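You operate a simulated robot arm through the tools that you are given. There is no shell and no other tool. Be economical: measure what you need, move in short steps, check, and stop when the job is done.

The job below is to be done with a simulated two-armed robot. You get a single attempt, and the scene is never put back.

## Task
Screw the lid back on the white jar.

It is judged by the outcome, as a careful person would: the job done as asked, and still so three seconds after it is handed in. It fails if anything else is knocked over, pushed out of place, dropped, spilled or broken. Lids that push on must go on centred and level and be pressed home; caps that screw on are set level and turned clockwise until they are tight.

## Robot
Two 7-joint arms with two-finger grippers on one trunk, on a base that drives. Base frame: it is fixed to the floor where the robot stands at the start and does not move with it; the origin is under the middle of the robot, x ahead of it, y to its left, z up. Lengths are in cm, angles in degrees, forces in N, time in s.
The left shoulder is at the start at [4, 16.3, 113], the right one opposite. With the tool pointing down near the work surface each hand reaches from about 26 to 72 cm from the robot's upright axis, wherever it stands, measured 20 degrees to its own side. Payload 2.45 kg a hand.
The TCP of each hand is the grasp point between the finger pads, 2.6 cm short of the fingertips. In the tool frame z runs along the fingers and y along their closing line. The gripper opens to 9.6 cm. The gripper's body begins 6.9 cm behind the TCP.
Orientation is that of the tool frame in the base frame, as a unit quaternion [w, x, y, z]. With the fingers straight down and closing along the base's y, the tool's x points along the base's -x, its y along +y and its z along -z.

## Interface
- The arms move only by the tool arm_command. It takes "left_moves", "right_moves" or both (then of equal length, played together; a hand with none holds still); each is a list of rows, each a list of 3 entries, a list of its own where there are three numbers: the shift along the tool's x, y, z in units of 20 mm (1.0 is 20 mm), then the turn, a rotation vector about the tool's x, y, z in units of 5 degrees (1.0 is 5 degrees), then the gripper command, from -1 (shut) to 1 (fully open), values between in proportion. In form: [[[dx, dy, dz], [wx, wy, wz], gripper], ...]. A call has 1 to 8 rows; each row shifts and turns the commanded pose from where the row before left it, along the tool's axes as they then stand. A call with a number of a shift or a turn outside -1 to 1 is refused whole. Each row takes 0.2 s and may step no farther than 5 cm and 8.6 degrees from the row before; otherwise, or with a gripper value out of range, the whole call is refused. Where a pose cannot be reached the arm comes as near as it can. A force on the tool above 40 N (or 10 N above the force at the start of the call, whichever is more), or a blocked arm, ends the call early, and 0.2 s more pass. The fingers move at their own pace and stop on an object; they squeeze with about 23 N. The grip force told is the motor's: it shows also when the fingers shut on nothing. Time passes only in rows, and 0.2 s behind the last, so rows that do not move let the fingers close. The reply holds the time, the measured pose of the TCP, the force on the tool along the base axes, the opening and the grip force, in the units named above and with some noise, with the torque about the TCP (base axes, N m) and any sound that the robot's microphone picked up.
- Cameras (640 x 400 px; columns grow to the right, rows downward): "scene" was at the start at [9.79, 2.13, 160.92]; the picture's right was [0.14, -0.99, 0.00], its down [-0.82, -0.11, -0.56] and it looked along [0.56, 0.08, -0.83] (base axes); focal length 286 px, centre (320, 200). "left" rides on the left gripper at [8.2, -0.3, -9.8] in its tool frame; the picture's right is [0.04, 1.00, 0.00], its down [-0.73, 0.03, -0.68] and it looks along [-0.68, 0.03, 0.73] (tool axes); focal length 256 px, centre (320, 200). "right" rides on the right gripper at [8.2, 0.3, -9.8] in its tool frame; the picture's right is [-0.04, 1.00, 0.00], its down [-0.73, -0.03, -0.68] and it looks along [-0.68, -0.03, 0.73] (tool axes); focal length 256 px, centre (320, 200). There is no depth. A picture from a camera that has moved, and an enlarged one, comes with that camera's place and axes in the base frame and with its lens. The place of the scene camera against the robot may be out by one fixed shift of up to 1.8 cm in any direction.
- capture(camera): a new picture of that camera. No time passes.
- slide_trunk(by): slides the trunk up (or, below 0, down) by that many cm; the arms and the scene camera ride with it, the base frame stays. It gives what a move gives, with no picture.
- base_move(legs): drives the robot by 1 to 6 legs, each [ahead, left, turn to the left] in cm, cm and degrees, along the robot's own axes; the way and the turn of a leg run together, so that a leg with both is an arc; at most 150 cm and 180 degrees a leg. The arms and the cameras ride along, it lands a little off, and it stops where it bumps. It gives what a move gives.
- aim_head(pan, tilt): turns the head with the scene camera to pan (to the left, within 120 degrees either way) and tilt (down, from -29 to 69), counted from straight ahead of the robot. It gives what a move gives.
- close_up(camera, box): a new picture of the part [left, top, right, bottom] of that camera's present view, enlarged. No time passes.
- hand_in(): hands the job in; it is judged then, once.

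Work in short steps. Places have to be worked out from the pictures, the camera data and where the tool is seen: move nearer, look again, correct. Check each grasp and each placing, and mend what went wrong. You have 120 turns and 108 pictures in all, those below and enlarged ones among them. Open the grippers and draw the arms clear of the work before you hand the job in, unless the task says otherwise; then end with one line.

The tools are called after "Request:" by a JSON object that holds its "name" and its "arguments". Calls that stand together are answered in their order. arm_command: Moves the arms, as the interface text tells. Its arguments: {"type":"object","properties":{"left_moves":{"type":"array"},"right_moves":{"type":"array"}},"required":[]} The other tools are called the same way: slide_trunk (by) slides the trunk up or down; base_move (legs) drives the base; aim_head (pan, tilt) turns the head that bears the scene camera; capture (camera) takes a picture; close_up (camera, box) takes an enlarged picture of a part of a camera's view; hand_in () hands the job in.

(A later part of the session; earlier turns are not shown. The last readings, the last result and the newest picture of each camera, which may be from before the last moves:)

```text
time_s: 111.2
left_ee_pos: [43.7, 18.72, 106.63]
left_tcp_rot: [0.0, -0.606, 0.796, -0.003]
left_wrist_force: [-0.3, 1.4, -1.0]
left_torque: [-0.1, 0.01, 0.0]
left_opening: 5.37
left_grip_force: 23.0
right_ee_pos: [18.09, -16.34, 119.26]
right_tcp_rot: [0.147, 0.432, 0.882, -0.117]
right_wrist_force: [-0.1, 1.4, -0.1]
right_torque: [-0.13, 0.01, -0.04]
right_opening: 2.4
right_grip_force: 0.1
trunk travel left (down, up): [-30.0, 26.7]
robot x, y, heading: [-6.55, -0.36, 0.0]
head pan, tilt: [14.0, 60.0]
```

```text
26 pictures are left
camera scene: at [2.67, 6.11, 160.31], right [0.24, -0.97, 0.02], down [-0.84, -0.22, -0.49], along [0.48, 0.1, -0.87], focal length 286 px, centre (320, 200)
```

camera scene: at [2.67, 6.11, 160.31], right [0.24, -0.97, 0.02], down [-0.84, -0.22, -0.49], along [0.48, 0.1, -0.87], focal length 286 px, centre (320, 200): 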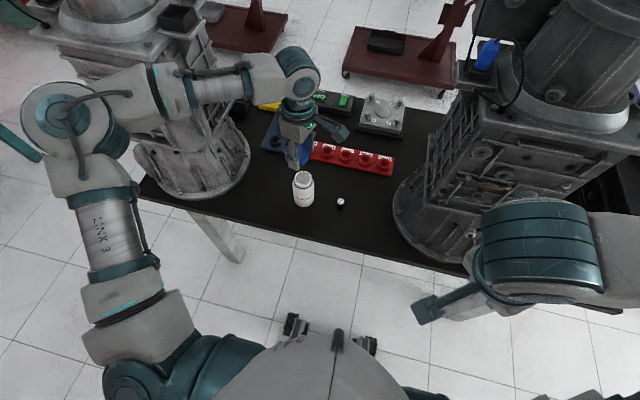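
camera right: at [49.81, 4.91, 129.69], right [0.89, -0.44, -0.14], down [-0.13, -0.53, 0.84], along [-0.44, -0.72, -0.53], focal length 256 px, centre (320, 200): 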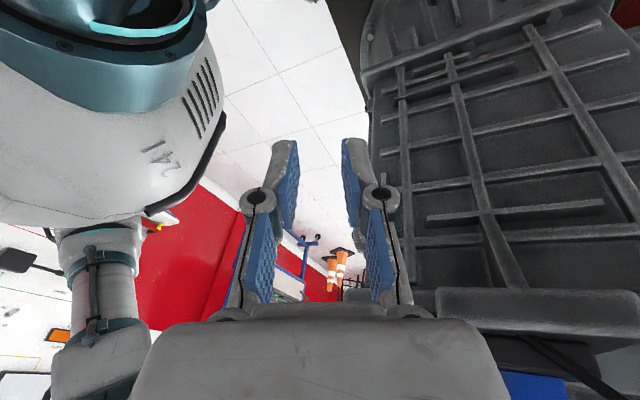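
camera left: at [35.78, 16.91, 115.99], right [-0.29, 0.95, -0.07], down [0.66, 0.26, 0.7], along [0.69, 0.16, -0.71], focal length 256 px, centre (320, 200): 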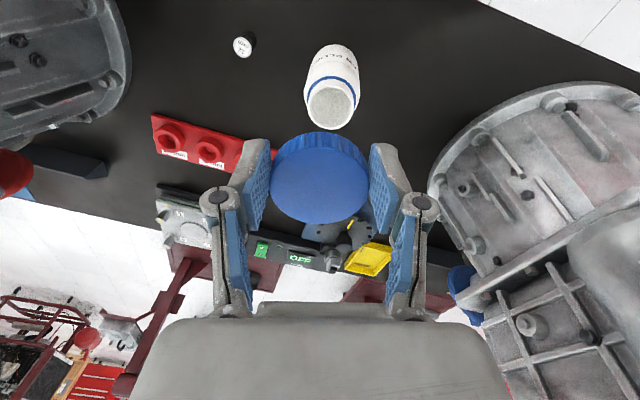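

Turning the head itself excites the sway, so I leave the head alone and simply hold.

Request:
{"name": "arm_command", "arguments": {"left_moves": [[[0, 0, 0], [0, 0, 0], -1], [[0, 0, 0], [0, 0, 0], -1], [[0, 0, 0], [0, 0, 0], -1], [[0, 0, 0], [0, 0, 0], -1], [[0, 0, 0], [0, 0, 0], -1], [[0, 0, 0], [0, 0, 0], -1], [[0, 0, 0], [0, 0, 0], -1], [[0, 0, 0], [0, 0, 0], -1]]}}

Request:
{"name": "arm_command", "arguments": {"left_moves": [[[0, 0, 0], [0, 0, 0], -1], [[0, 0, 0], [0, 0, 0], -1], [[0, 0, 0], [0, 0, 0], -1], [[0, 0, 0], [0, 0, 0], -1], [[0, 0, 0], [0, 0, 0], -1], [[0, 0, 0], [0, 0, 0], -1], [[0, 0, 0], [0, 0, 0], -1], [[0, 0, 0], [0, 0, 0], -1]]}}

Request:
{"name": "arm_command", "arguments": {"left_moves": [[[0, 0, 0], [0, 0, 0], -1], [[0, 0, 0], [0, 0, 0], -1], [[0, 0, 0], [0, 0, 0], -1], [[0, 0, 0], [0, 0, 0], -1], [[0, 0, 0], [0, 0, 0], -1], [[0, 0, 0], [0, 0, 0], -1], [[0, 0, 0], [0, 0, 0], -1], [[0, 0, 0], [0, 0, 0], -1]]}}

```text
time_s: 113.2
left_ee_pos: [43.35, 15.63, 107.27]
left_tcp_rot: [0.009, -0.608, 0.794, 0.005]
left_wrist_force: [0.2, 0.1, 0.6]
left_torque: [-0.02, -0.05, -0.04]
left_opening: 5.38
left_grip_force: 23.2
right_ee_pos: [17.66, -19.65, 118.93]
right_tcp_rot: [0.142, 0.434, 0.883, -0.103]
right_wrist_force: [0.4, 1.0, -0.3]
right_torque: [0.05, 0.01, -0.02]
right_opening: 2.4
right_grip_force: 0.1
trunk travel left (down, up): [-30.0, 26.7]
robot x, y, heading: [-6.58, -0.49, 0.1]
head pan, tilt: [14.0, 60.0]
stopped in row 8 (left hand): the arm was blocked; the commanded pose is now the measured one
```

```text
time_s: 115.0
left_ee_pos: [43.57, 15.23, 107.37]
left_tcp_rot: [0.01, -0.607, 0.795, 0.007]
left_wrist_force: [-0.5, 1.3, -0.8]
left_torque: [0.01, 0.01, -0.01]
left_opening: 5.34
left_grip_force: 22.9
right_ee_pos: [17.68, -20.15, 118.89]
right_tcp_rot: [0.141, 0.435, 0.883, -0.103]
right_wrist_force: [-0.2, -0.1, -0.3]
right_torque: [0.07, -0.01, -0.01]
right_opening: 2.42
right_grip_force: 0.0
trunk travel left (down, up): [-30.0, 26.7]
robot x, y, heading: [-6.47, -0.58, 0.1]
head pan, tilt: [14.0, 60.0]
```

```text
time_s: 116.8
left_ee_pos: [43.66, 14.88, 107.27]
left_tcp_rot: [0.011, -0.607, 0.795, 0.009]
left_wrist_force: [0.0, -0.7, 0.4]
left_torque: [0.01, 0.06, -0.01]
left_opening: 5.36
left_grip_force: 22.8
right_ee_pos: [17.72, -20.46, 118.77]
right_tcp_rot: [0.141, 0.435, 0.884, -0.102]
right_wrist_force: [0.3, -0.5, 0.5]
right_torque: [0.02, 0.05, -0.02]
right_opening: 2.39
right_grip_force: 0.0
trunk travel left (down, up): [-30.0, 26.7]
robot x, y, heading: [-6.36, -0.5, 0.2]
head pan, tilt: [14.0, 60.0]
```

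It has settled at y≈14.9. I take a fresh view of the jar from the left hand to aim.

Request:
{"name": "capture", "arguments": {"camera": "left"}}

```text
25 pictures are left
camera left: at [41.62, 6.56, 116.89], right [-0.97, 0.22, 0.0], down [0.16, 0.7, 0.7], along [0.16, 0.68, -0.71], focal length 256 px, centre (320, 200)
```

left: 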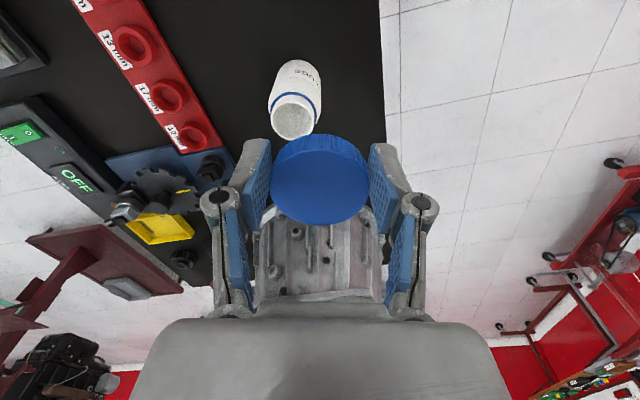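

Triangulating gives the rim centre at about (47.8, 19.5, 88.6). I move above it, to a TCP height of about 96.

Request:
{"name": "arm_command", "arguments": {"left_moves": [[[-0.55, -0.27, 0.7], [0, 0, 0], -1], [[-0.55, -0.27, 0.7], [0, 0, 0], -1], [[-0.55, -0.27, 0.7], [0, 0, 0], -1], [[-0.55, -0.27, 0.7], [0, 0, 0], -1], [[-0.55, -0.27, 0.7], [0, 0, 0], -1], [[0, 0, 0.7], [0, 0, 0], -1], [[0, 0, 0.7], [0, 0, 0], -1], [[0, 0, 0.7], [0, 0, 0], -1]]}}

Request:
{"name": "capture", "arguments": {"camera": "left"}}

```text
time_s: 118.7
left_ee_pos: [47.52, 19.44, 96.37]
left_tcp_rot: [0.012, -0.604, 0.796, 0.01]
left_wrist_force: [-0.2, -0.2, 0.1]
left_torque: [0.03, -0.04, -0.02]
left_opening: 5.34
left_grip_force: 22.7
right_ee_pos: [17.81, -20.79, 118.72]
right_tcp_rot: [0.14, 0.436, 0.883, -0.1]
right_wrist_force: [-0.2, -1.2, -0.2]
right_torque: [0.01, 0.01, 0.0]
right_opening: 2.42
right_grip_force: 0.1
trunk travel left (down, up): [-30.0, 26.7]
robot x, y, heading: [-6.59, -0.03, -0.1]
head pan, tilt: [14.0, 60.0]
```

```text
24 pictures are left
camera left: at [45.64, 11.03, 105.81], right [-0.97, 0.23, 0.0], down [0.16, 0.69, 0.7], along [0.16, 0.68, -0.71], focal length 256 px, centre (320, 200)
```

left: 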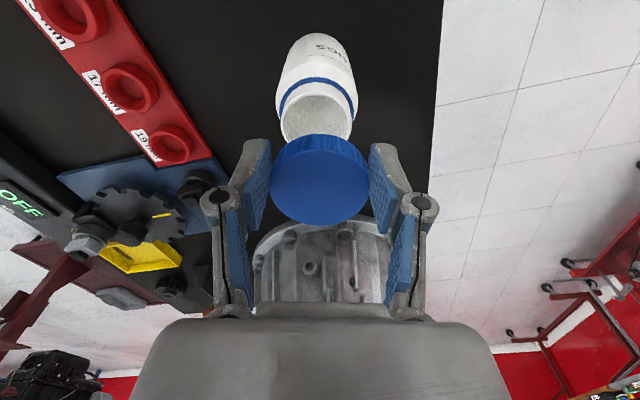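

Columns line up. I check the alignment from the scene camera as well.

Request:
{"name": "close_up", "arguments": {"camera": "scene", "box": [250, 120, 370, 220]}}

```text
4.00 times, centred on (310, 170) of scene
camera zoom: at [2.75, 1.45, 160.4], right [0.24, -0.97, 0.0], down [-0.84, -0.21, -0.5], along [0.48, 0.12, -0.87], focal length 1146 px, centre (360, 320)
```

zoom: 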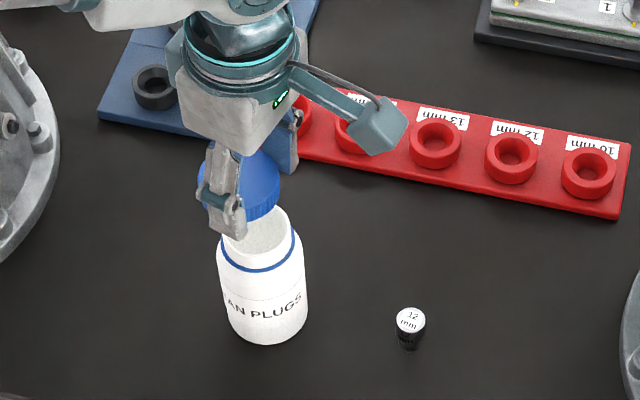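

The two views disagree slightly, so I take a tighter enlargement of the lid and rim.

Request:
{"name": "close_up", "arguments": {"camera": "scene", "box": [264, 150, 328, 190]}}

Request:
{"name": "close_up", "arguments": {"camera": "left", "box": [240, 20, 400, 240]}}

```text
10.00 times, centred on (296, 170) of scene
camera zoom: at [2.75, 1.45, 160.4], right [0.24, -0.97, 0.0], down [-0.84, -0.21, -0.5], along [0.48, 0.12, -0.87], focal length 2865 px, centre (560, 500)
```

zoom: 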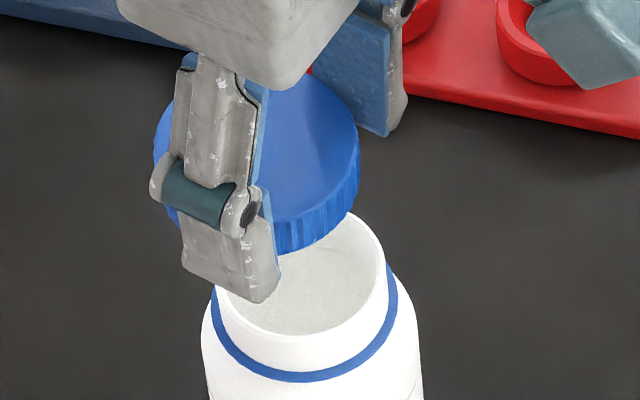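

```text
1.82 times, centred on (320, 130) of left
camera zoom: at [45.64, 11.03, 105.81], right [-0.97, 0.23, 0.0], down [0.16, 0.69, 0.7], along [0.16, 0.68, -0.71], focal length 465 px, centre (320, 327)
```

zoom: 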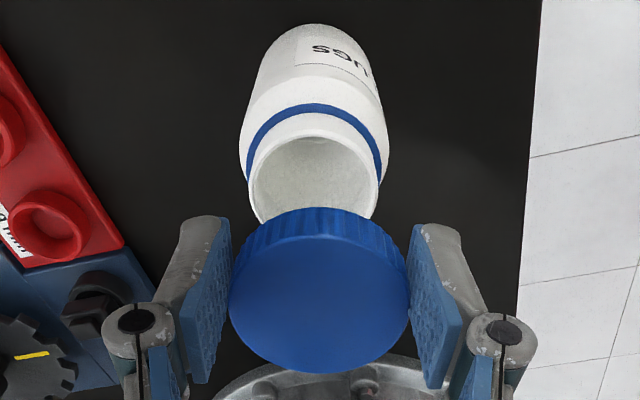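

Both views, compared relative to the lid, agree: the jar is about 0.8 cm toward -y from the lid axis. I correct that, remove the 1.7° lean and come down 3 cm.

Request:
{"name": "arm_command", "arguments": {"left_moves": [[[0.39, -0.1, 0], [0, 0.35, 0], -1], [[0, 0, 0.5], [0, 0, 0], -1], [[0, 0, 0.5], [0, 0, 0], -1], [[0, 0, 0.5], [0, 0, 0], -1], [[0, 0, 0], [0, 0, 0], -1]]}}

Request:
{"name": "close_up", "arguments": {"camera": "scene", "box": [264, 150, 328, 190]}}

Request:
{"name": "close_up", "arguments": {"camera": "left", "box": [240, 20, 400, 240]}}

```text
time_s: 119.8
left_ee_pos: [47.7, 19.36, 93.16]
left_tcp_rot: [-0.002, -0.606, 0.796, -0.001]
left_wrist_force: [0.7, 0.9, -0.3]
left_torque: [0.02, 0.02, 0.01]
left_opening: 5.33
left_grip_force: 23.3
right_ee_pos: [17.62, -19.9, 118.82]
right_tcp_rot: [0.142, 0.434, 0.884, -0.103]
right_wrist_force: [0.0, -0.8, 0.1]
right_torque: [0.01, 0.02, -0.01]
right_opening: 2.42
right_grip_force: 0.1
trunk travel left (down, up): [-30.0, 26.7]
robot x, y, heading: [-6.26, -0.06, 0.4]
head pan, tilt: [14.0, 60.0]
```

```text
10.00 times, centred on (296, 170) of scene
camera zoom: at [2.72, 0.11, 160.41], right [0.24, -0.97, -0.01], down [-0.84, -0.2, -0.5], along [0.48, 0.13, -0.87], focal length 2865 px, centre (560, 500)
```

zoom: 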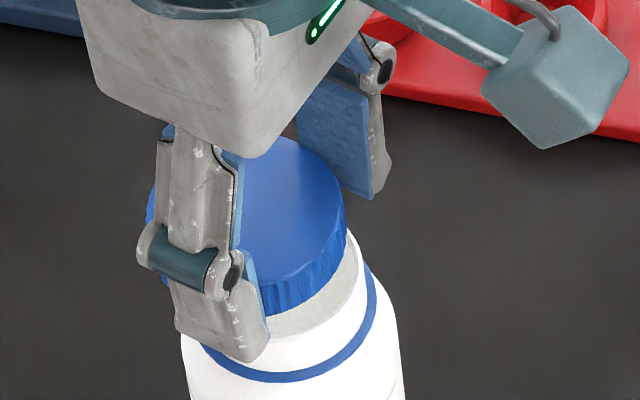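

```text
1.82 times, centred on (320, 130) of left
camera zoom: at [45.83, 11.39, 103.01], right [-0.97, 0.23, 0.0], down [0.17, 0.72, 0.68], along [0.15, 0.66, -0.74], focal length 465 px, centre (320, 327)
```

zoom: 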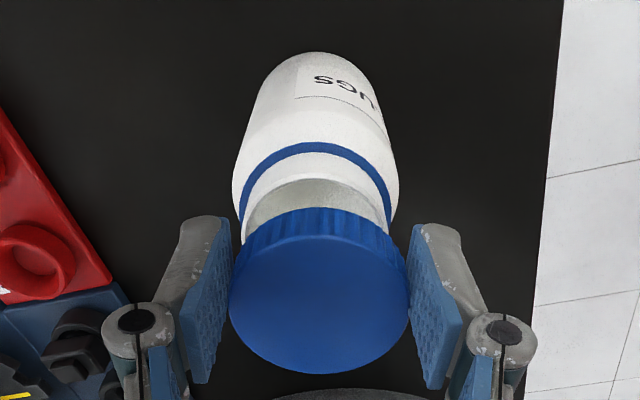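

The offset is still about -0.85 cm, because the body lean took back the correction. I apply it again and let it settle.

Request:
{"name": "arm_command", "arguments": {"left_moves": [[[0.41, -0.11, 0], [0, 0, 0], -1], [[0, 0, 0], [0, 0, 0], -1], [[0, 0, 0], [0, 0, 0], -1], [[0, 0, 0], [0, 0, 0], -1], [[0, 0, 0], [0, 0, 0], -1], [[0, 0, 0], [0, 0, 0], -1]]}}

Request:
{"name": "close_up", "arguments": {"camera": "scene", "box": [264, 150, 328, 190]}}

Request:
{"name": "close_up", "arguments": {"camera": "left", "box": [240, 20, 400, 240]}}

```text
time_s: 121.2
left_ee_pos: [47.65, 18.69, 93.17]
left_tcp_rot: [-0.002, -0.605, 0.796, -0.002]
left_wrist_force: [0.6, -0.1, -0.8]
left_torque: [-0.01, 0.0, 0.02]
left_opening: 5.35
left_grip_force: 22.9
right_ee_pos: [17.72, -19.75, 118.79]
right_tcp_rot: [0.142, 0.434, 0.884, -0.104]
right_wrist_force: [-0.5, -1.1, -0.5]
right_torque: [0.0, 0.02, -0.04]
right_opening: 2.38
right_grip_force: 0.0
trunk travel left (down, up): [-30.0, 26.7]
robot x, y, heading: [-6.8, -0.42, 0.2]
head pan, tilt: [14.0, 60.0]
```

```text
10.00 times, centred on (296, 170) of scene
camera zoom: at [2.72, 2.87, 160.39], right [0.24, -0.97, 0.0], down [-0.84, -0.21, -0.5], along [0.48, 0.12, -0.87], focal length 2865 px, centre (560, 500)
```

zoom: 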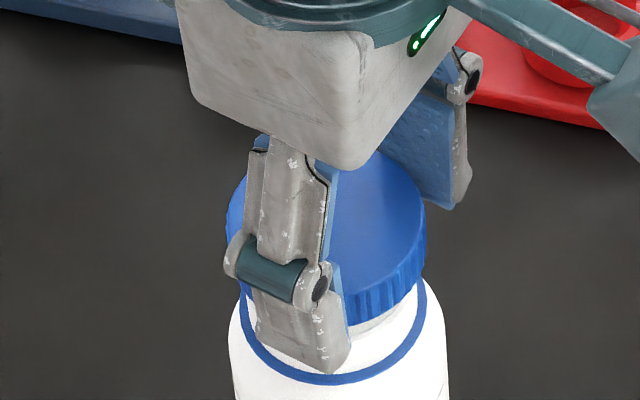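

```text
1.82 times, centred on (320, 130) of left
camera zoom: at [45.74, 10.58, 103.03], right [-0.97, 0.23, 0.0], down [0.17, 0.72, 0.68], along [0.15, 0.66, -0.74], focal length 465 px, centre (320, 327)
```

zoom: 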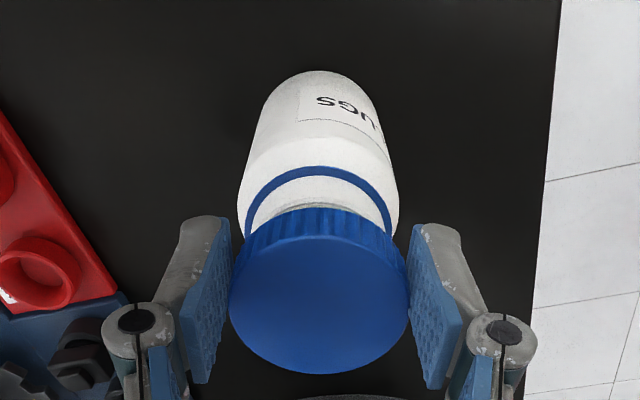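

It's centred within about 1 mm in both views. I descend gently in 3 mm steps and watch the force.

Request:
{"name": "arm_command", "arguments": {"left_moves": [[[-0.05, 0.01, 0.15], [0, 0, 0], -1], [[0, 0, 0.15], [0, 0, 0], -1], [[0, 0, 0.15], [0, 0, 0], -1], [[0, 0, 0.15], [0, 0, 0], -1], [[0, 0, 0], [0, 0, 0], -1]]}}

Request:
{"name": "close_up", "arguments": {"camera": "scene", "box": [264, 150, 328, 190]}}

```text
time_s: 122.5
left_ee_pos: [47.84, 17.9, 92.28]
left_tcp_rot: [0.001, -0.605, 0.796, 0.001]
left_wrist_force: [2.7, 0.7, 12.4]
left_torque: [0.02, -0.38, 0.02]
left_opening: 5.38
left_grip_force: 23.3
right_ee_pos: [17.67, -20.67, 118.63]
right_tcp_rot: [0.14, 0.435, 0.884, -0.1]
right_wrist_force: [-0.3, -0.1, -0.4]
right_torque: [0.03, 0.03, -0.03]
right_opening: 2.38
right_grip_force: 0.0
trunk travel left (down, up): [-30.0, 26.7]
robot x, y, heading: [-6.54, -0.19, -0.0]
head pan, tilt: [14.0, 60.0]
```

```text
10.00 times, centred on (296, 170) of scene
camera zoom: at [2.66, -0.53, 160.42], right [0.24, -0.97, -0.02], down [-0.84, -0.2, -0.5], along [0.48, 0.14, -0.87], focal length 2865 px, centre (560, 500)
```

zoom: 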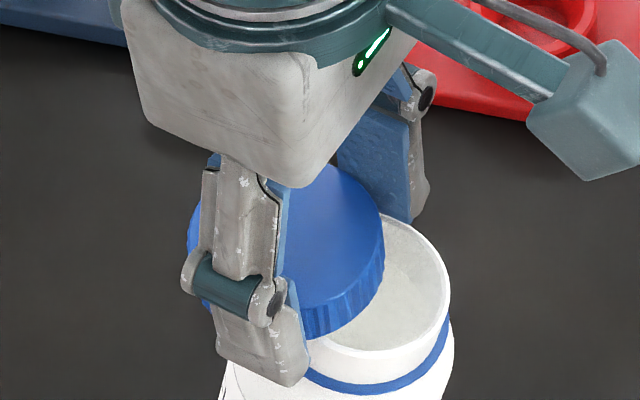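

Contact happened off-centre because of sway, and the jar seems pushed or tilted. I lift at once and check.

Request:
{"name": "arm_command", "arguments": {"left_moves": [[[0, 0, -0.3], [0, 0, 0], -1], [[0, 0, -0.5], [0, 0, 0], -1], [[0, 0, -0.8], [0, 0, 0], -1], [[0, 0, -0.8], [0, 0, 0], -1], [[0, 0, 0], [0, 0, 0], -1]]}}

Request:
{"name": "close_up", "arguments": {"camera": "scene", "box": [250, 130, 370, 230]}}

Request:
{"name": "capture", "arguments": {"camera": "left"}}

```text
time_s: 123.7
left_ee_pos: [47.6, 21.15, 96.35]
left_tcp_rot: [-0.008, -0.607, 0.794, -0.009]
left_wrist_force: [-0.1, -0.4, 0.9]
left_torque: [-0.05, -0.03, 0.02]
left_opening: 5.37
left_grip_force: 22.9
right_ee_pos: [17.74, -17.1, 119.17]
right_tcp_rot: [0.146, 0.432, 0.883, -0.113]
right_wrist_force: [0.4, -0.8, 0.5]
right_torque: [0.07, -0.04, -0.01]
right_opening: 2.4
right_grip_force: 0.0
trunk travel left (down, up): [-30.0, 26.7]
robot x, y, heading: [-6.54, 0.02, 0.2]
head pan, tilt: [14.0, 60.0]
```

```text
4.00 times, centred on (310, 180) of scene
camera zoom: at [2.73, 4.92, 160.36], right [0.24, -0.97, 0.01], down [-0.84, -0.22, -0.49], along [0.48, 0.11, -0.87], focal length 1146 px, centre (360, 280)
```

zoom: 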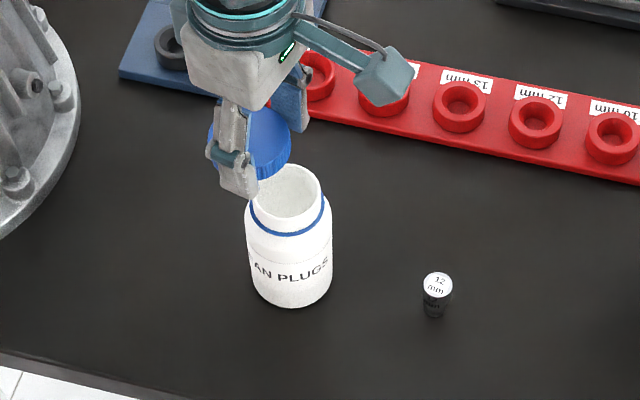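

```text
14 pictures are left
camera left: at [45.8, 13.26, 106.28], right [-0.97, 0.23, 0.0], down [0.17, 0.73, 0.66], along [0.15, 0.64, -0.75], focal length 256 px, centre (320, 200)
```

left: 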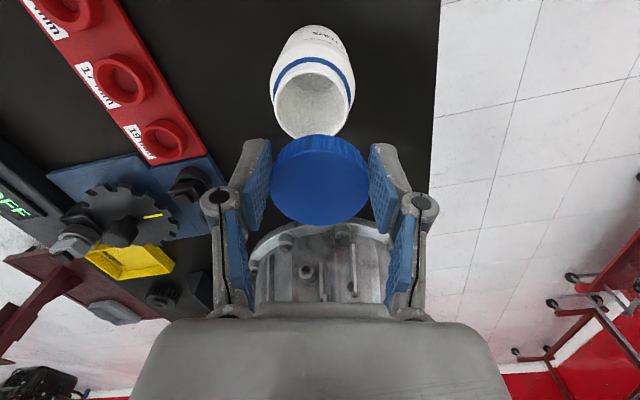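

The jar is still standing upright. The problem is body sway, so I wait for quiet before aiming again and will move more gently.

Request:
{"name": "arm_command", "arguments": {"left_moves": [[[0, 0, 0], [0, 0, 0], -1], [[0, 0, 0], [0, 0, 0], -1], [[0, 0, 0], [0, 0, 0], -1], [[0, 0, 0], [0, 0, 0], -1], [[0, 0, 0], [0, 0, 0], -1], [[0, 0, 0], [0, 0, 0], -1], [[0, 0, 0], [0, 0, 0], -1], [[0, 0, 0], [0, 0, 0], -1]]}}

Request:
{"name": "arm_command", "arguments": {"left_moves": [[[0, 0, 0], [0, 0, 0], -1], [[0, 0, 0], [0, 0, 0], -1], [[0, 0, 0], [0, 0, 0], -1], [[0, 0, 0], [0, 0, 0], -1], [[0, 0, 0], [0, 0, 0], -1], [[0, 0, 0], [0, 0, 0], -1], [[0, 0, 0], [0, 0, 0], -1], [[0, 0, 0], [0, 0, 0], -1]]}}

Request:
{"name": "arm_command", "arguments": {"left_moves": [[[0, 0, 0], [0, 0, 0], -1], [[0, 0, 0], [0, 0, 0], -1], [[0, 0, 0], [0, 0, 0], -1], [[0, 0, 0], [0, 0, 0], -1], [[0, 0, 0], [0, 0, 0], -1], [[0, 0, 0], [0, 0, 0], -1], [[0, 0, 0], [0, 0, 0], -1], [[0, 0, 0], [0, 0, 0], -1]]}}

```text
time_s: 125.5
left_ee_pos: [47.52, 20.9, 96.32]
left_tcp_rot: [-0.007, -0.606, 0.795, -0.008]
left_wrist_force: [-0.8, 0.0, 0.7]
left_torque: [-0.05, -0.01, -0.02]
left_opening: 5.36
left_grip_force: 22.7
right_ee_pos: [17.7, -17.27, 119.18]
right_tcp_rot: [0.145, 0.431, 0.884, -0.112]
right_wrist_force: [0.3, 1.2, -0.8]
right_torque: [-0.04, 0.0, -0.01]
right_opening: 2.41
right_grip_force: 0.0
trunk travel left (down, up): [-30.0, 26.7]
robot x, y, heading: [-6.28, 0.18, -0.0]
head pan, tilt: [14.0, 60.0]
```

```text
time_s: 127.2
left_ee_pos: [47.65, 20.63, 96.29]
left_tcp_rot: [-0.007, -0.606, 0.795, -0.008]
left_wrist_force: [0.9, 0.8, 0.4]
left_torque: [-0.07, -0.02, 0.0]
left_opening: 5.36
left_grip_force: 22.8
right_ee_pos: [17.81, -17.47, 119.06]
right_tcp_rot: [0.144, 0.433, 0.883, -0.111]
right_wrist_force: [0.5, 1.3, 0.7]
right_torque: [-0.09, -0.02, 0.0]
right_opening: 2.41
right_grip_force: 0.1
trunk travel left (down, up): [-30.0, 26.7]
robot x, y, heading: [-6.35, 0.0, -0.1]
head pan, tilt: [14.0, 60.0]
```

```text
time_s: 129.1
left_ee_pos: [47.53, 20.37, 96.52]
left_tcp_rot: [-0.005, -0.606, 0.795, -0.007]
left_wrist_force: [1.2, 0.7, 0.5]
left_torque: [-0.07, 0.01, -0.02]
left_opening: 5.37
left_grip_force: 23.2
right_ee_pos: [17.71, -17.86, 119.12]
right_tcp_rot: [0.144, 0.432, 0.884, -0.109]
right_wrist_force: [-0.8, 0.8, -0.9]
right_torque: [-0.06, 0.01, -0.01]
right_opening: 2.39
right_grip_force: 0.1
trunk travel left (down, up): [-30.0, 26.7]
robot x, y, heading: [-6.5, 0.06, -0.0]
head pan, tilt: [14.0, 60.0]
```

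Quiet now, with only a slow creep. I take one view to measure the remaining offset.

Request:
{"name": "close_up", "arguments": {"camera": "left", "box": [240, 20, 400, 240]}}

Request:
{"name": "close_up", "arguments": {"camera": "scene", "box": [264, 155, 328, 195]}}

```text
1.82 times, centred on (320, 130) of left
camera zoom: at [45.79, 12.52, 106.35], right [-0.97, 0.23, 0.0], down [0.17, 0.73, 0.67], along [0.15, 0.65, -0.75], focal length 465 px, centre (320, 327)
```

zoom: 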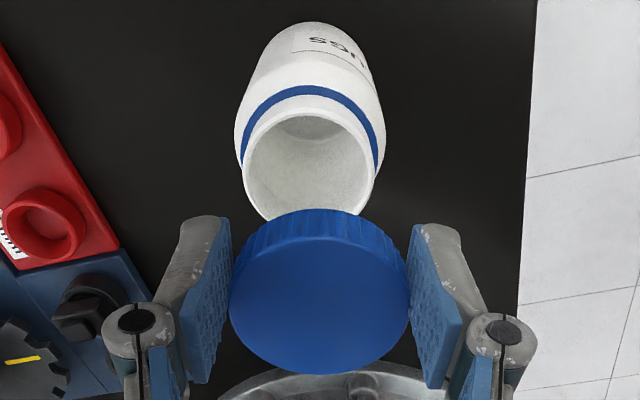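

```text
10.00 times, centred on (296, 175) of scene
camera zoom: at [2.71, 4.07, 160.37], right [0.24, -0.97, 0.01], down [-0.84, -0.22, -0.49], along [0.48, 0.11, -0.87], focal length 2865 px, centre (560, 450)
```

zoom: 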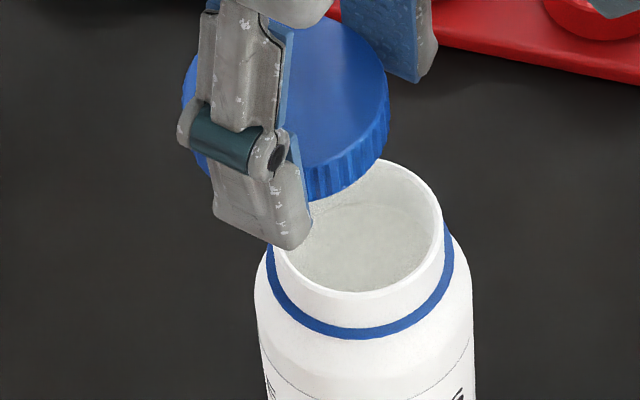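

The jar is about 1.65 cm to -y of the lid axis, giving it at (47.65, 18.75). I move there in gentle small rows while descending to z≈93.3, then wait.

Request:
{"name": "arm_command", "arguments": {"left_moves": [[[0.13, -0.04, 0.2], [0, -0.2, 0], -1], [[0.13, -0.04, 0.2], [0, 0, 0], -1], [[0.13, -0.04, 0.2], [0, 0, 0], -1], [[0.13, -0.04, 0.2], [0, 0, 0], -1], [[0.13, -0.04, 0.2], [0, 0, 0], -1], [[0.13, -0.04, 0.2], [0, 0, 0], -1], [[0, 0, 0.2], [0, 0, 0], -1], [[0, 0, 0.1], [0, 0, 0], -1]]}}

Request:
{"name": "arm_command", "arguments": {"left_moves": [[[0, 0, 0], [0, 0, 0], -1], [[0, 0, 0], [0, 0, 0], -1], [[0, 0, 0], [0, 0, 0], -1], [[0, 0, 0], [0, 0, 0], -1], [[0, 0, 0], [0, 0, 0], -1], [[0, 0, 0], [0, 0, 0], -1], [[0, 0, 0], [0, 0, 0], -1], [[0, 0, 0], [0, 0, 0], -1]]}}

Request:
{"name": "arm_command", "arguments": {"left_moves": [[[0, 0, 0], [0, 0, 0], -1], [[0, 0, 0], [0, 0, 0], -1], [[0, 0, 0], [0, 0, 0], -1], [[0, 0, 0], [0, 0, 0], -1], [[0, 0, 0], [0, 0, 0], -1], [[0, 0, 0], [0, 0, 0], -1], [[0, 0, 0], [0, 0, 0], -1], [[0, 0, 0], [0, 0, 0], -1]]}}

Request:
{"name": "close_up", "arguments": {"camera": "scene", "box": [264, 155, 328, 195]}}

```text
time_s: 130.8
left_ee_pos: [47.64, 18.49, 93.53]
left_tcp_rot: [0.001, -0.607, 0.795, 0.0]
left_wrist_force: [0.5, 1.1, 1.1]
left_torque: [-0.08, 0.0, 0.01]
left_opening: 5.38
left_grip_force: 23.0
right_ee_pos: [17.67, -18.18, 119.18]
right_tcp_rot: [0.145, 0.433, 0.883, -0.108]
right_wrist_force: [-0.4, 0.7, 0.2]
right_torque: [-0.07, -0.01, 0.02]
right_opening: 2.4
right_grip_force: 0.0
trunk travel left (down, up): [-30.0, 26.7]
robot x, y, heading: [-6.75, -0.2, -0.0]
head pan, tilt: [14.0, 60.0]
```

```text
time_s: 132.7
left_ee_pos: [47.69, 17.99, 93.65]
left_tcp_rot: [0.003, -0.606, 0.795, 0.001]
left_wrist_force: [-0.1, 0.0, 0.5]
left_torque: [-0.03, -0.02, -0.02]
left_opening: 5.32
left_grip_force: 22.8
right_ee_pos: [17.73, -18.63, 119.03]
right_tcp_rot: [0.144, 0.432, 0.884, -0.107]
right_wrist_force: [-0.2, 0.2, -0.4]
right_torque: [-0.01, -0.01, 0.01]
right_opening: 2.39
right_grip_force: 0.1
trunk travel left (down, up): [-30.0, 26.7]
robot x, y, heading: [-6.06, -0.15, 0.1]
head pan, tilt: [14.0, 60.0]
```

```text
time_s: 134.4
left_ee_pos: [47.72, 17.56, 93.75]
left_tcp_rot: [0.003, -0.606, 0.796, 0.003]
left_wrist_force: [0.2, 0.0, -0.2]
left_torque: [0.01, -0.02, 0.0]
left_opening: 5.34
left_grip_force: 22.8
right_ee_pos: [17.7, -19.18, 118.92]
right_tcp_rot: [0.143, 0.434, 0.883, -0.106]
right_wrist_force: [0.2, 0.6, 0.4]
right_torque: [0.0, 0.01, 0.02]
right_opening: 2.42
right_grip_force: 0.0
trunk travel left (down, up): [-30.0, 26.7]
robot x, y, heading: [-6.45, -0.35, -0.0]
head pan, tilt: [14.0, 60.0]
```

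```text
10.00 times, centred on (296, 175) of scene
camera zoom: at [2.72, 2.27, 160.4], right [0.24, -0.97, 0.0], down [-0.84, -0.21, -0.5], along [0.48, 0.12, -0.87], focal length 2865 px, centre (560, 450)
```

zoom: 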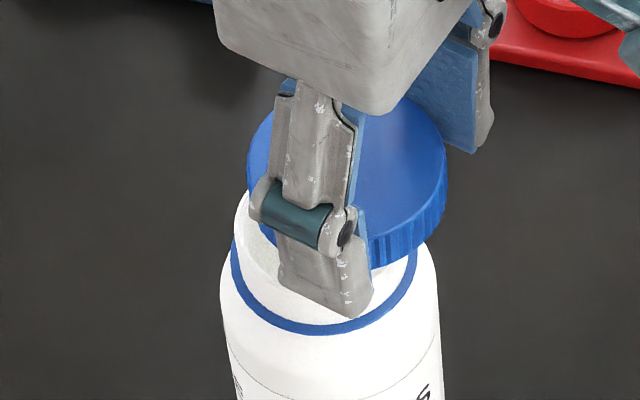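

The slow lean creeps the hand in -y, so the lid is now about 1.05 cm past centre. I correct by 1.3 cm (allowing for creep) while lowering to just touch.

Request:
{"name": "arm_command", "arguments": {"left_moves": [[[-0.16, 0.043, 0.08], [0, 0, 0], -1], [[-0.16, 0.043, 0.08], [0, 0, 0], -1], [[-0.16, 0.043, 0.08], [0, 0, 0], -1], [[-0.15, 0.04, 0.1], [0, 0, 0], -1], [[0, 0, 0.1], [0, 0, 0], -1], [[0, 0, 0.1], [0, 0, 0], -1]]}}

Request:
{"name": "close_up", "arguments": {"camera": "scene", "box": [264, 155, 328, 195]}}

```text
time_s: 135.8
left_ee_pos: [47.63, 18.98, 92.57]
left_tcp_rot: [0.004, -0.606, 0.796, 0.002]
left_wrist_force: [0.1, -0.1, -1.0]
left_torque: [0.0, 0.0, -0.01]
left_opening: 5.35
left_grip_force: 22.9
right_ee_pos: [17.64, -19.1, 118.83]
right_tcp_rot: [0.142, 0.433, 0.884, -0.105]
right_wrist_force: [0.2, 0.0, 0.0]
right_torque: [-0.02, 0.03, -0.01]
right_opening: 2.39
right_grip_force: 0.1
trunk travel left (down, up): [-30.0, 26.7]
robot x, y, heading: [-6.43, -0.63, 0.4]
head pan, tilt: [14.0, 60.0]
```

```text
10.00 times, centred on (296, 175) of scene
camera zoom: at [2.72, 2.3, 160.4], right [0.24, -0.97, 0.0], down [-0.84, -0.21, -0.5], along [0.48, 0.12, -0.87], focal length 2865 px, centre (560, 450)
```

zoom: 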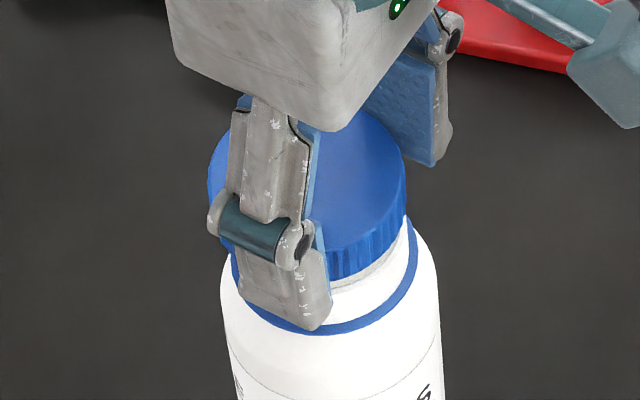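

The lid is nearly centred, needing about 2–3 mm more in -y, and there's no contact yet. I nudge it and lower the last millimetres.

Request:
{"name": "arm_command", "arguments": {"left_moves": [[[0.1, -0.03, 0.08], [0, 0, 0], -1], [[0, 0, 0.08], [0, 0, 0], -1], [[0, 0, 0.08], [0, 0, 0], -1], [[0, 0, 0.08], [0, 0, 0], -1]]}}

Request:
{"name": "close_up", "arguments": {"camera": "scene", "box": [264, 155, 328, 195]}}

```text
time_s: 136.8
left_ee_pos: [47.58, 18.8, 91.93]
left_tcp_rot: [0.004, -0.606, 0.795, 0.003]
left_wrist_force: [0.9, -0.4, -0.7]
left_torque: [0.01, -0.02, 0.0]
left_opening: 5.35
left_grip_force: 23.0
right_ee_pos: [17.66, -19.18, 118.85]
right_tcp_rot: [0.143, 0.433, 0.884, -0.106]
right_wrist_force: [-0.3, -0.4, -0.7]
right_torque: [0.0, -0.02, -0.01]
right_opening: 2.4
right_grip_force: 0.1
trunk travel left (down, up): [-30.0, 26.7]
robot x, y, heading: [-6.52, -0.29, 0.1]
head pan, tilt: [14.0, 60.0]
```

```text
10.00 times, centred on (296, 175) of scene
camera zoom: at [2.73, 2.3, 160.4], right [0.24, -0.97, 0.0], down [-0.84, -0.21, -0.5], along [0.48, 0.12, -0.87], focal length 2865 px, centre (560, 450)
```

zoom: 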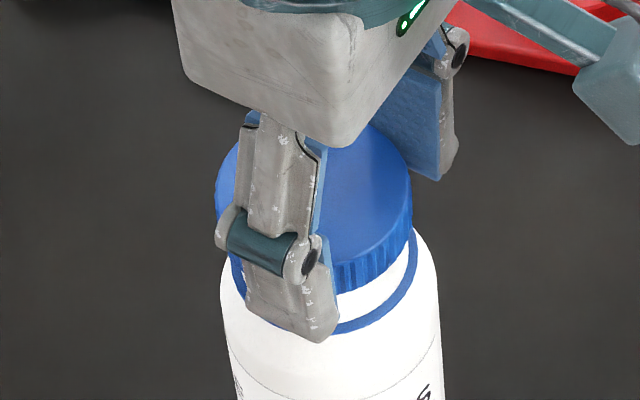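

The body is steady now. I nudge 1.5 mm more and continue down 8 mm; the force limit will stop me on contact.

Request:
{"name": "arm_command", "arguments": {"left_moves": [[[0.07, -0.02, 0.08], [0, 0, 0], -1], [[0, 0, 0.08], [0, 0, 0], -1], [[0, 0, 0.08], [0, 0, 0], -1], [[0, 0, 0.08], [0, 0, 0], -1]]}}

Request:
{"name": "close_up", "arguments": {"camera": "scene", "box": [264, 155, 328, 195]}}

```text
time_s: 137.8
left_ee_pos: [47.63, 18.61, 91.45]
left_tcp_rot: [0.003, -0.606, 0.795, 0.002]
left_wrist_force: [0.0, 0.2, -0.7]
left_torque: [0.01, 0.0, 0.01]
left_opening: 5.35
left_grip_force: 22.8
right_ee_pos: [17.74, -19.11, 118.92]
right_tcp_rot: [0.143, 0.433, 0.884, -0.105]
right_wrist_force: [0.1, 0.9, 0.8]
right_torque: [0.05, 0.03, -0.02]
right_opening: 2.42
right_grip_force: 0.1
trunk travel left (down, up): [-30.0, 26.7]
robot x, y, heading: [-6.43, -0.57, -0.1]
head pan, tilt: [14.0, 60.0]
```

```text
10.00 times, centred on (296, 175) of scene
camera zoom: at [2.73, 2.3, 160.4], right [0.24, -0.97, 0.0], down [-0.84, -0.21, -0.5], along [0.48, 0.12, -0.87], focal length 2865 px, centre (560, 450)
```

zoom: 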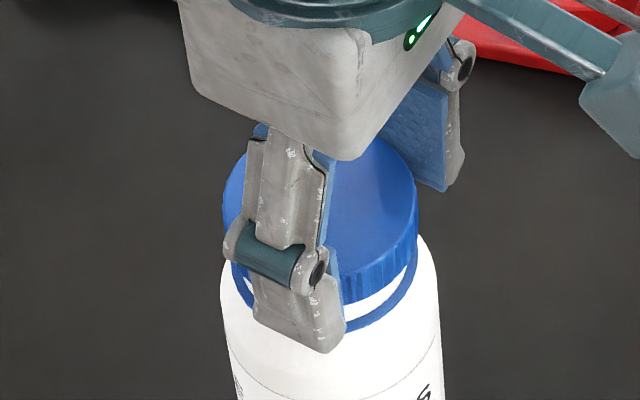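

The lid is centred and over the neck with no force yet. I continue down until I feel contact.

Request:
{"name": "arm_command", "arguments": {"left_moves": [[[0, 0, 0.08], [0, 0, 0], -1], [[0, 0, 0.08], [0, 0, 0], -1], [[0, 0, 0.08], [0, 0, 0], -1]]}}

```text
time_s: 138.7
left_ee_pos: [47.82, 18.72, 90.89]
left_tcp_rot: [0.004, -0.606, 0.795, 0.003]
left_wrist_force: [0.5, 0.2, 1.9]
left_torque: [-0.04, -0.11, 0.01]
left_opening: 5.35
left_grip_force: 23.7
right_ee_pos: [17.74, -19.22, 118.88]
right_tcp_rot: [0.143, 0.434, 0.883, -0.106]
right_wrist_force: [0.0, -0.9, -0.1]
right_torque: [0.02, -0.01, -0.02]
right_opening: 2.4
right_grip_force: 0.0
trunk travel left (down, up): [-30.0, 26.7]
robot x, y, heading: [-6.04, -0.34, 0.2]
head pan, tilt: [14.0, 60.0]
```

Light contact (2 N). I add slight pressure and begin turning clockwise (+tool z) by 40°.

Request:
{"name": "arm_command", "arguments": {"left_moves": [[[0, 0, 0.08], [0, 0, 0], -1], [[0, 0, 0.02], [0, 0, 1], -1], [[0, 0, 0.02], [0, 0, 1], -1], [[0, 0, 0.02], [0, 0, 1], -1], [[0, 0, 0.02], [0, 0, 1], -1], [[0, 0, 0.02], [0, 0, 1], -1], [[0, 0, 0.02], [0, 0, 1], -1], [[0, 0, 0.02], [0, 0, 1], -1]]}}

Request:
{"name": "close_up", "arguments": {"camera": "scene", "box": [256, 145, 336, 205]}}

```text
time_s: 140.4
left_ee_pos: [47.41, 18.56, 90.64]
left_tcp_rot: [0.003, -0.338, 0.941, 0.003]
left_wrist_force: [-3.7, 5.0, 24.0]
left_torque: [0.41, 0.04, 0.09]
left_opening: 5.36
left_grip_force: 23.0
right_ee_pos: [17.47, -19.21, 118.85]
right_tcp_rot: [0.142, 0.434, 0.883, -0.105]
right_wrist_force: [-0.1, 0.9, 0.1]
right_torque: [-0.03, -0.01, 0.03]
right_opening: 2.39
right_grip_force: 0.1
trunk travel left (down, up): [-30.0, 26.7]
robot x, y, heading: [-6.41, -0.1, 0.3]
head pan, tilt: [14.0, 60.0]
```

```text
6.67 times, centred on (296, 175) of scene
camera zoom: at [2.16, 2.29, 160.46], right [0.24, -0.97, 0.0], down [-0.84, -0.21, -0.5], along [0.48, 0.12, -0.87], focal length 1910 px, centre (480, 367)
```

zoom: 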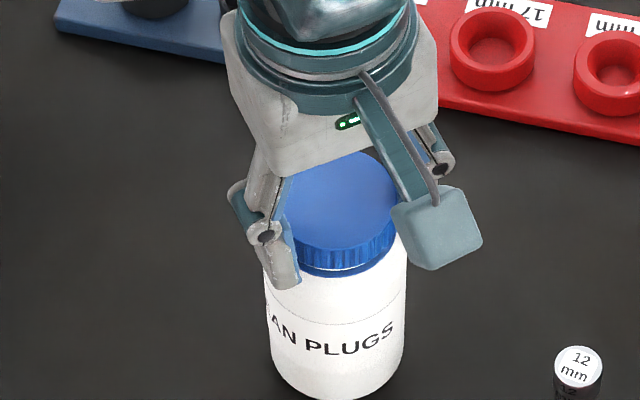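

The lid sits level, and the label shows the jar isn't turning with it. I continue clockwise 40°.

Request:
{"name": "arm_command", "arguments": {"left_moves": [[[0, 0, 0], [0, 0, 1], -1], [[0, 0, 0], [0, 0, 1], -1], [[0, 0, 0], [0, 0, 1], -1], [[0, 0, 0], [0, 0, 1], -1], [[0, 0, 0], [0, 0, 1], -1], [[0, 0, 0], [0, 0, 1], -1], [[0, 0, 0], [0, 0, 1], -1], [[0, 0, 0], [0, 0, 1], -1]]}}

```text
time_s: 142.2
left_ee_pos: [47.65, 18.61, 90.54]
left_tcp_rot: [0.002, 0.004, 1.0, 0.003]
left_wrist_force: [1.1, 3.2, 12.5]
left_torque: [0.34, -0.29, 0.07]
left_opening: 5.28
left_grip_force: 23.1
right_ee_pos: [17.63, -19.18, 118.89]
right_tcp_rot: [0.143, 0.433, 0.883, -0.106]
right_wrist_force: [0.1, 0.5, 1.0]
right_torque: [-0.01, 0.01, -0.01]
right_opening: 2.39
right_grip_force: 0.1
trunk travel left (down, up): [-30.0, 26.7]
robot x, y, heading: [-6.42, 0.12, 0.2]
head pan, tilt: [14.0, 60.0]
```

Turning smoothly, and the down force is easing as the lid descends. I turn another 40° with a little follow-down.

Request:
{"name": "arm_command", "arguments": {"left_moves": [[[0, 0, 0.01], [0, 0, 1], -1], [[0, 0, 0.01], [0, 0, 1], -1], [[0, 0, 0.01], [0, 0, 1], -1], [[0, 0, 0.01], [0, 0, 1], -1], [[0, 0, 0.01], [0, 0, 1], -1], [[0, 0, 0.01], [0, 0, 1], -1], [[0, 0, 0.01], [0, 0, 1], -1], [[0, 0, 0.01], [0, 0, 1], -1]]}}

Request:
{"name": "close_up", "arguments": {"camera": "scene", "box": [256, 145, 336, 205]}}

```text
time_s: 144.1
left_ee_pos: [47.59, 18.73, 90.43]
left_tcp_rot: [0.002, 0.345, 0.938, 0.003]
left_wrist_force: [4.0, 2.6, 17.1]
left_torque: [-0.03, -0.57, 0.08]
left_opening: 5.32
left_grip_force: 22.9
right_ee_pos: [17.64, -19.19, 118.85]
right_tcp_rot: [0.144, 0.434, 0.883, -0.106]
right_wrist_force: [-0.5, -0.7, -0.2]
right_torque: [0.03, 0.0, 0.0]
right_opening: 2.4
right_grip_force: 0.1
trunk travel left (down, up): [-30.0, 26.7]
robot x, y, heading: [-6.14, 0.0, -0.1]
head pan, tilt: [14.0, 60.0]
```

```text
6.67 times, centred on (296, 175) of scene
camera zoom: at [2.47, 2.27, 160.43], right [0.24, -0.97, 0.0], down [-0.84, -0.21, -0.5], along [0.48, 0.12, -0.87], focal length 1910 px, centre (480, 367)
```

zoom: 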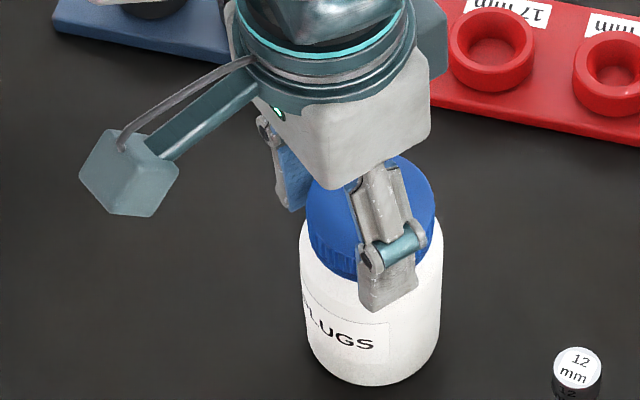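

The label shows the jar has now begun to turn with the lid, so the lid has gone tight against the table friction or jammed. I relieve the pressure, open, lift clear and inspect how it sits.

Request:
{"name": "arm_command", "arguments": {"left_moves": [[[0, 0, -0.1], [0, 0, 0], -1], [[0, 0, -0.08], [0, 0, 0], -1], [[0, 0, 0], [0, 0, 0], 0.4], [[0, 0, 0], [0, 0, 0], 0.6], [[0, 0, -0.4], [0, 0, 0], 0.6], [[0, 0, -0.8], [0, 0, 0], 0.6], [[0, 0, -0.8], [0, 0, 0], 0.6], [[0, 0, -0.8], [0, 0, 0], 0.6]]}}

Request:
{"name": "close_up", "arguments": {"camera": "scene", "box": [256, 145, 336, 205]}}

```text
time_s: 145.8
left_ee_pos: [47.71, 18.54, 96.38]
left_tcp_rot: [0.001, 0.345, 0.939, 0.005]
left_wrist_force: [-1.0, -0.6, 0.7]
left_torque: [0.01, 0.0, 0.02]
left_opening: 7.68
left_grip_force: 0.1
right_ee_pos: [17.66, -19.22, 118.95]
right_tcp_rot: [0.143, 0.434, 0.883, -0.105]
right_wrist_force: [0.3, -0.5, 0.1]
right_torque: [-0.03, -0.02, 0.01]
right_opening: 2.4
right_grip_force: 0.0
trunk travel left (down, up): [-30.0, 26.7]
robot x, y, heading: [-6.28, -0.23, 0.1]
head pan, tilt: [14.0, 60.0]
```

```text
6.67 times, centred on (296, 175) of scene
camera zoom: at [2.67, 2.28, 160.4], right [0.24, -0.97, 0.0], down [-0.84, -0.21, -0.5], along [0.48, 0.12, -0.87], focal length 1910 px, centre (480, 367)
```

zoom: 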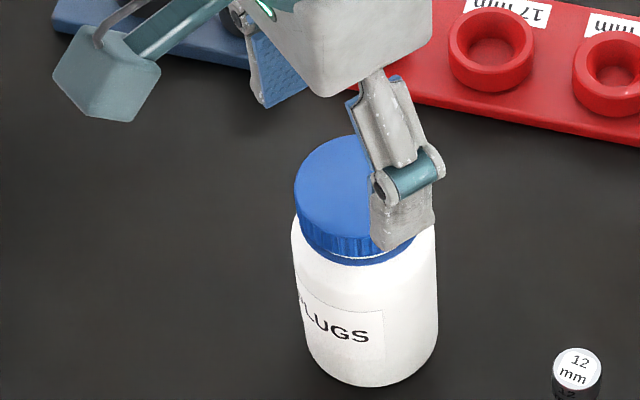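

The lid sits level, with a hairline gap left to the collar, so it needs more turning. I check the hand-to-lid alignment from the hand camera before regrasping.

Request:
{"name": "capture", "arguments": {"camera": "left"}}

```text
4 pictures are left
camera left: at [41.2, 23.35, 106.08], right [0.62, 0.79, 0.01], down [0.58, -0.46, 0.68], along [0.54, -0.41, -0.74], focal length 256 px, centre (320, 200)
```

left: 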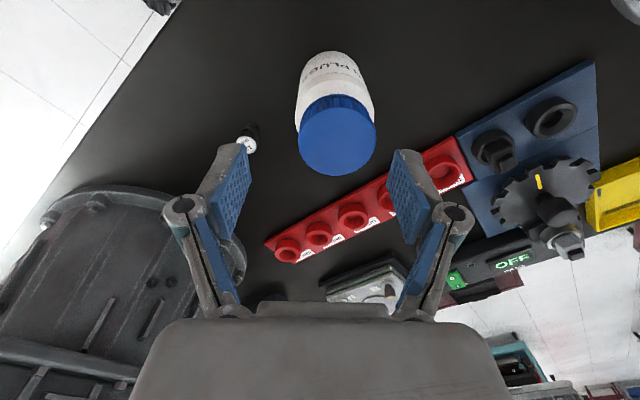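

The lid is now at about (49.3, 18.75), 1.6 cm ahead of the hand's axis. I wind the hand back 80° here, then re-centre over the lid.

Request:
{"name": "arm_command", "arguments": {"left_moves": [[[0, 0, 0], [0, 0, -1], 0.7], [[0, 0, 0], [0, 0, -1], 0.7], [[0, 0, 0], [0, 0, -1], 0.7], [[0, 0, 0], [0, 0, -1], 0.7], [[0, 0, 0], [0, 0, -1], 0.7], [[0, 0, 0], [0, 0, -1], 0.7], [[0, 0, 0], [0, 0, -1], 0.7], [[0, 0, 0], [0, 0, -1], 0.7]]}}

Request:
{"name": "arm_command", "arguments": {"left_moves": [[[0, 0, 0], [0, 0, -1], 0.7], [[0, 0, 0], [0, 0, -1], 0.7], [[0, 0, 0], [0, 0, -1], 0.7], [[0, 0, 0], [0, 0, -1], 0.7], [[0, 0, 0], [0, 0, -1], 0.7], [[0, 0, 0], [0, 0, -1], 0.7], [[0, 0, 0], [0, 0, -1], 0.7], [[0, 0, 0], [0, 0, -1], 0.7]]}}

Request:
{"name": "arm_command", "arguments": {"left_moves": [[[-0.17, -0.11, 0], [0, 0, 0], 0.7], [[-0.17, -0.11, 0], [0, 0, 0], 0.7], [[-0.17, -0.11, 0], [0, 0, 0], 0.7], [[-0.17, -0.11, 0], [0, 0, 0], 0.7], [[0, 0, 0.3], [0, 0, 0], 0.7], [[0, 0, 0.3], [0, 0, 0], 0.7], [[0, 0, 0], [0, 0, 0], 0.7], [[0, 0, 0], [0, 0, 0], 0.7]]}}

Request:
{"name": "capture", "arguments": {"camera": "left"}}

```text
time_s: 147.7
left_ee_pos: [47.67, 18.49, 96.05]
left_tcp_rot: [0.003, 0.002, 1.0, 0.004]
left_wrist_force: [0.1, -0.5, 0.2]
left_torque: [0.01, 0.01, 0.01]
left_opening: 8.16
left_grip_force: 0.1
right_ee_pos: [17.78, -19.09, 118.98]
right_tcp_rot: [0.142, 0.433, 0.884, -0.105]
right_wrist_force: [1.2, -0.6, 0.3]
right_torque: [-0.01, 0.01, 0.02]
right_opening: 2.41
right_grip_force: 0.0
trunk travel left (down, up): [-30.0, 26.7]
robot x, y, heading: [-6.43, -0.22, 0.0]
head pan, tilt: [14.0, 60.0]
```

```text
time_s: 149.4
left_ee_pos: [47.56, 18.57, 96.12]
left_tcp_rot: [0.003, -0.34, 0.941, 0.003]
left_wrist_force: [-0.8, -0.1, 0.9]
left_torque: [0.02, -0.01, 0.01]
left_opening: 8.15
left_grip_force: 0.1
right_ee_pos: [17.75, -19.07, 118.91]
right_tcp_rot: [0.143, 0.434, 0.884, -0.105]
right_wrist_force: [0.1, 0.1, -0.7]
right_torque: [0.0, 0.0, 0.0]
right_opening: 2.36
right_grip_force: 0.0
trunk travel left (down, up): [-30.0, 26.7]
robot x, y, heading: [-6.26, -0.41, 0.4]
head pan, tilt: [14.0, 60.0]
```

```text
time_s: 151.2
left_ee_pos: [49.35, 18.68, 94.92]
left_tcp_rot: [0.003, -0.339, 0.941, 0.004]
left_wrist_force: [-0.3, 0.2, 0.2]
left_torque: [0.02, 0.01, -0.02]
left_opening: 8.15
left_grip_force: 0.0
right_ee_pos: [17.78, -19.12, 119.0]
right_tcp_rot: [0.142, 0.434, 0.883, -0.106]
right_wrist_force: [0.1, 0.4, 0.0]
right_torque: [0.0, 0.03, -0.01]
right_opening: 2.39
right_grip_force: 0.0
trunk travel left (down, up): [-30.0, 26.7]
robot x, y, heading: [-6.31, -0.5, 0.1]
head pan, tilt: [14.0, 60.0]
```

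```text
3 pictures are left
camera left: at [43.21, 13.1, 104.69], right [-0.67, 0.74, 0.0], down [0.54, 0.48, 0.68], along [0.51, 0.46, -0.73], focal length 256 px, centre (320, 200)
```

left: 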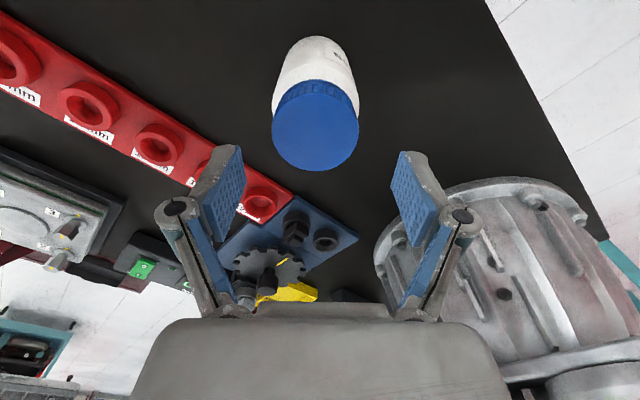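

The body is steady, and only a 3 mm correction is needed. I apply it, descend to grip height and close on the lid.

Request:
{"name": "arm_command", "arguments": {"left_moves": [[[0.16, -0.16, 0.2], [0, 0, 0], 0.7], [[0, 0, 0.5], [0, 0, 0], 0.7], [[0, 0, 0.5], [0, 0, 0], 0.7], [[0, 0, 0.5], [0, 0, 0], 0.7], [[0, 0, 0.4], [0, 0, 0], 0.7], [[0, 0, 0], [0, 0, 0], 0.2], [[0, 0, 0], [0, 0, 0], -1], [[0, 0, 0], [0, 0, 0], -1]]}}

```text
time_s: 153.1
left_ee_pos: [48.29, 19.18, 91.07]
left_tcp_rot: [0.004, -0.339, 0.941, 0.003]
left_wrist_force: [0.5, -1.1, 1.0]
left_torque: [-0.01, -0.06, -0.02]
left_opening: 5.46
left_grip_force: 23.5
left hand out of reach, approached as far as the arm can: row 1, 3, 4
right_ee_pos: [17.72, -19.12, 119.02]
right_tcp_rot: [0.143, 0.433, 0.884, -0.104]
right_wrist_force: [0.1, 0.3, -0.2]
right_torque: [0.0, 0.03, 0.01]
right_opening: 2.38
right_grip_force: 0.1
trunk travel left (down, up): [-30.0, 26.7]
robot x, y, heading: [-6.45, 0.18, -0.1]
head pan, tilt: [14.0, 60.0]
```

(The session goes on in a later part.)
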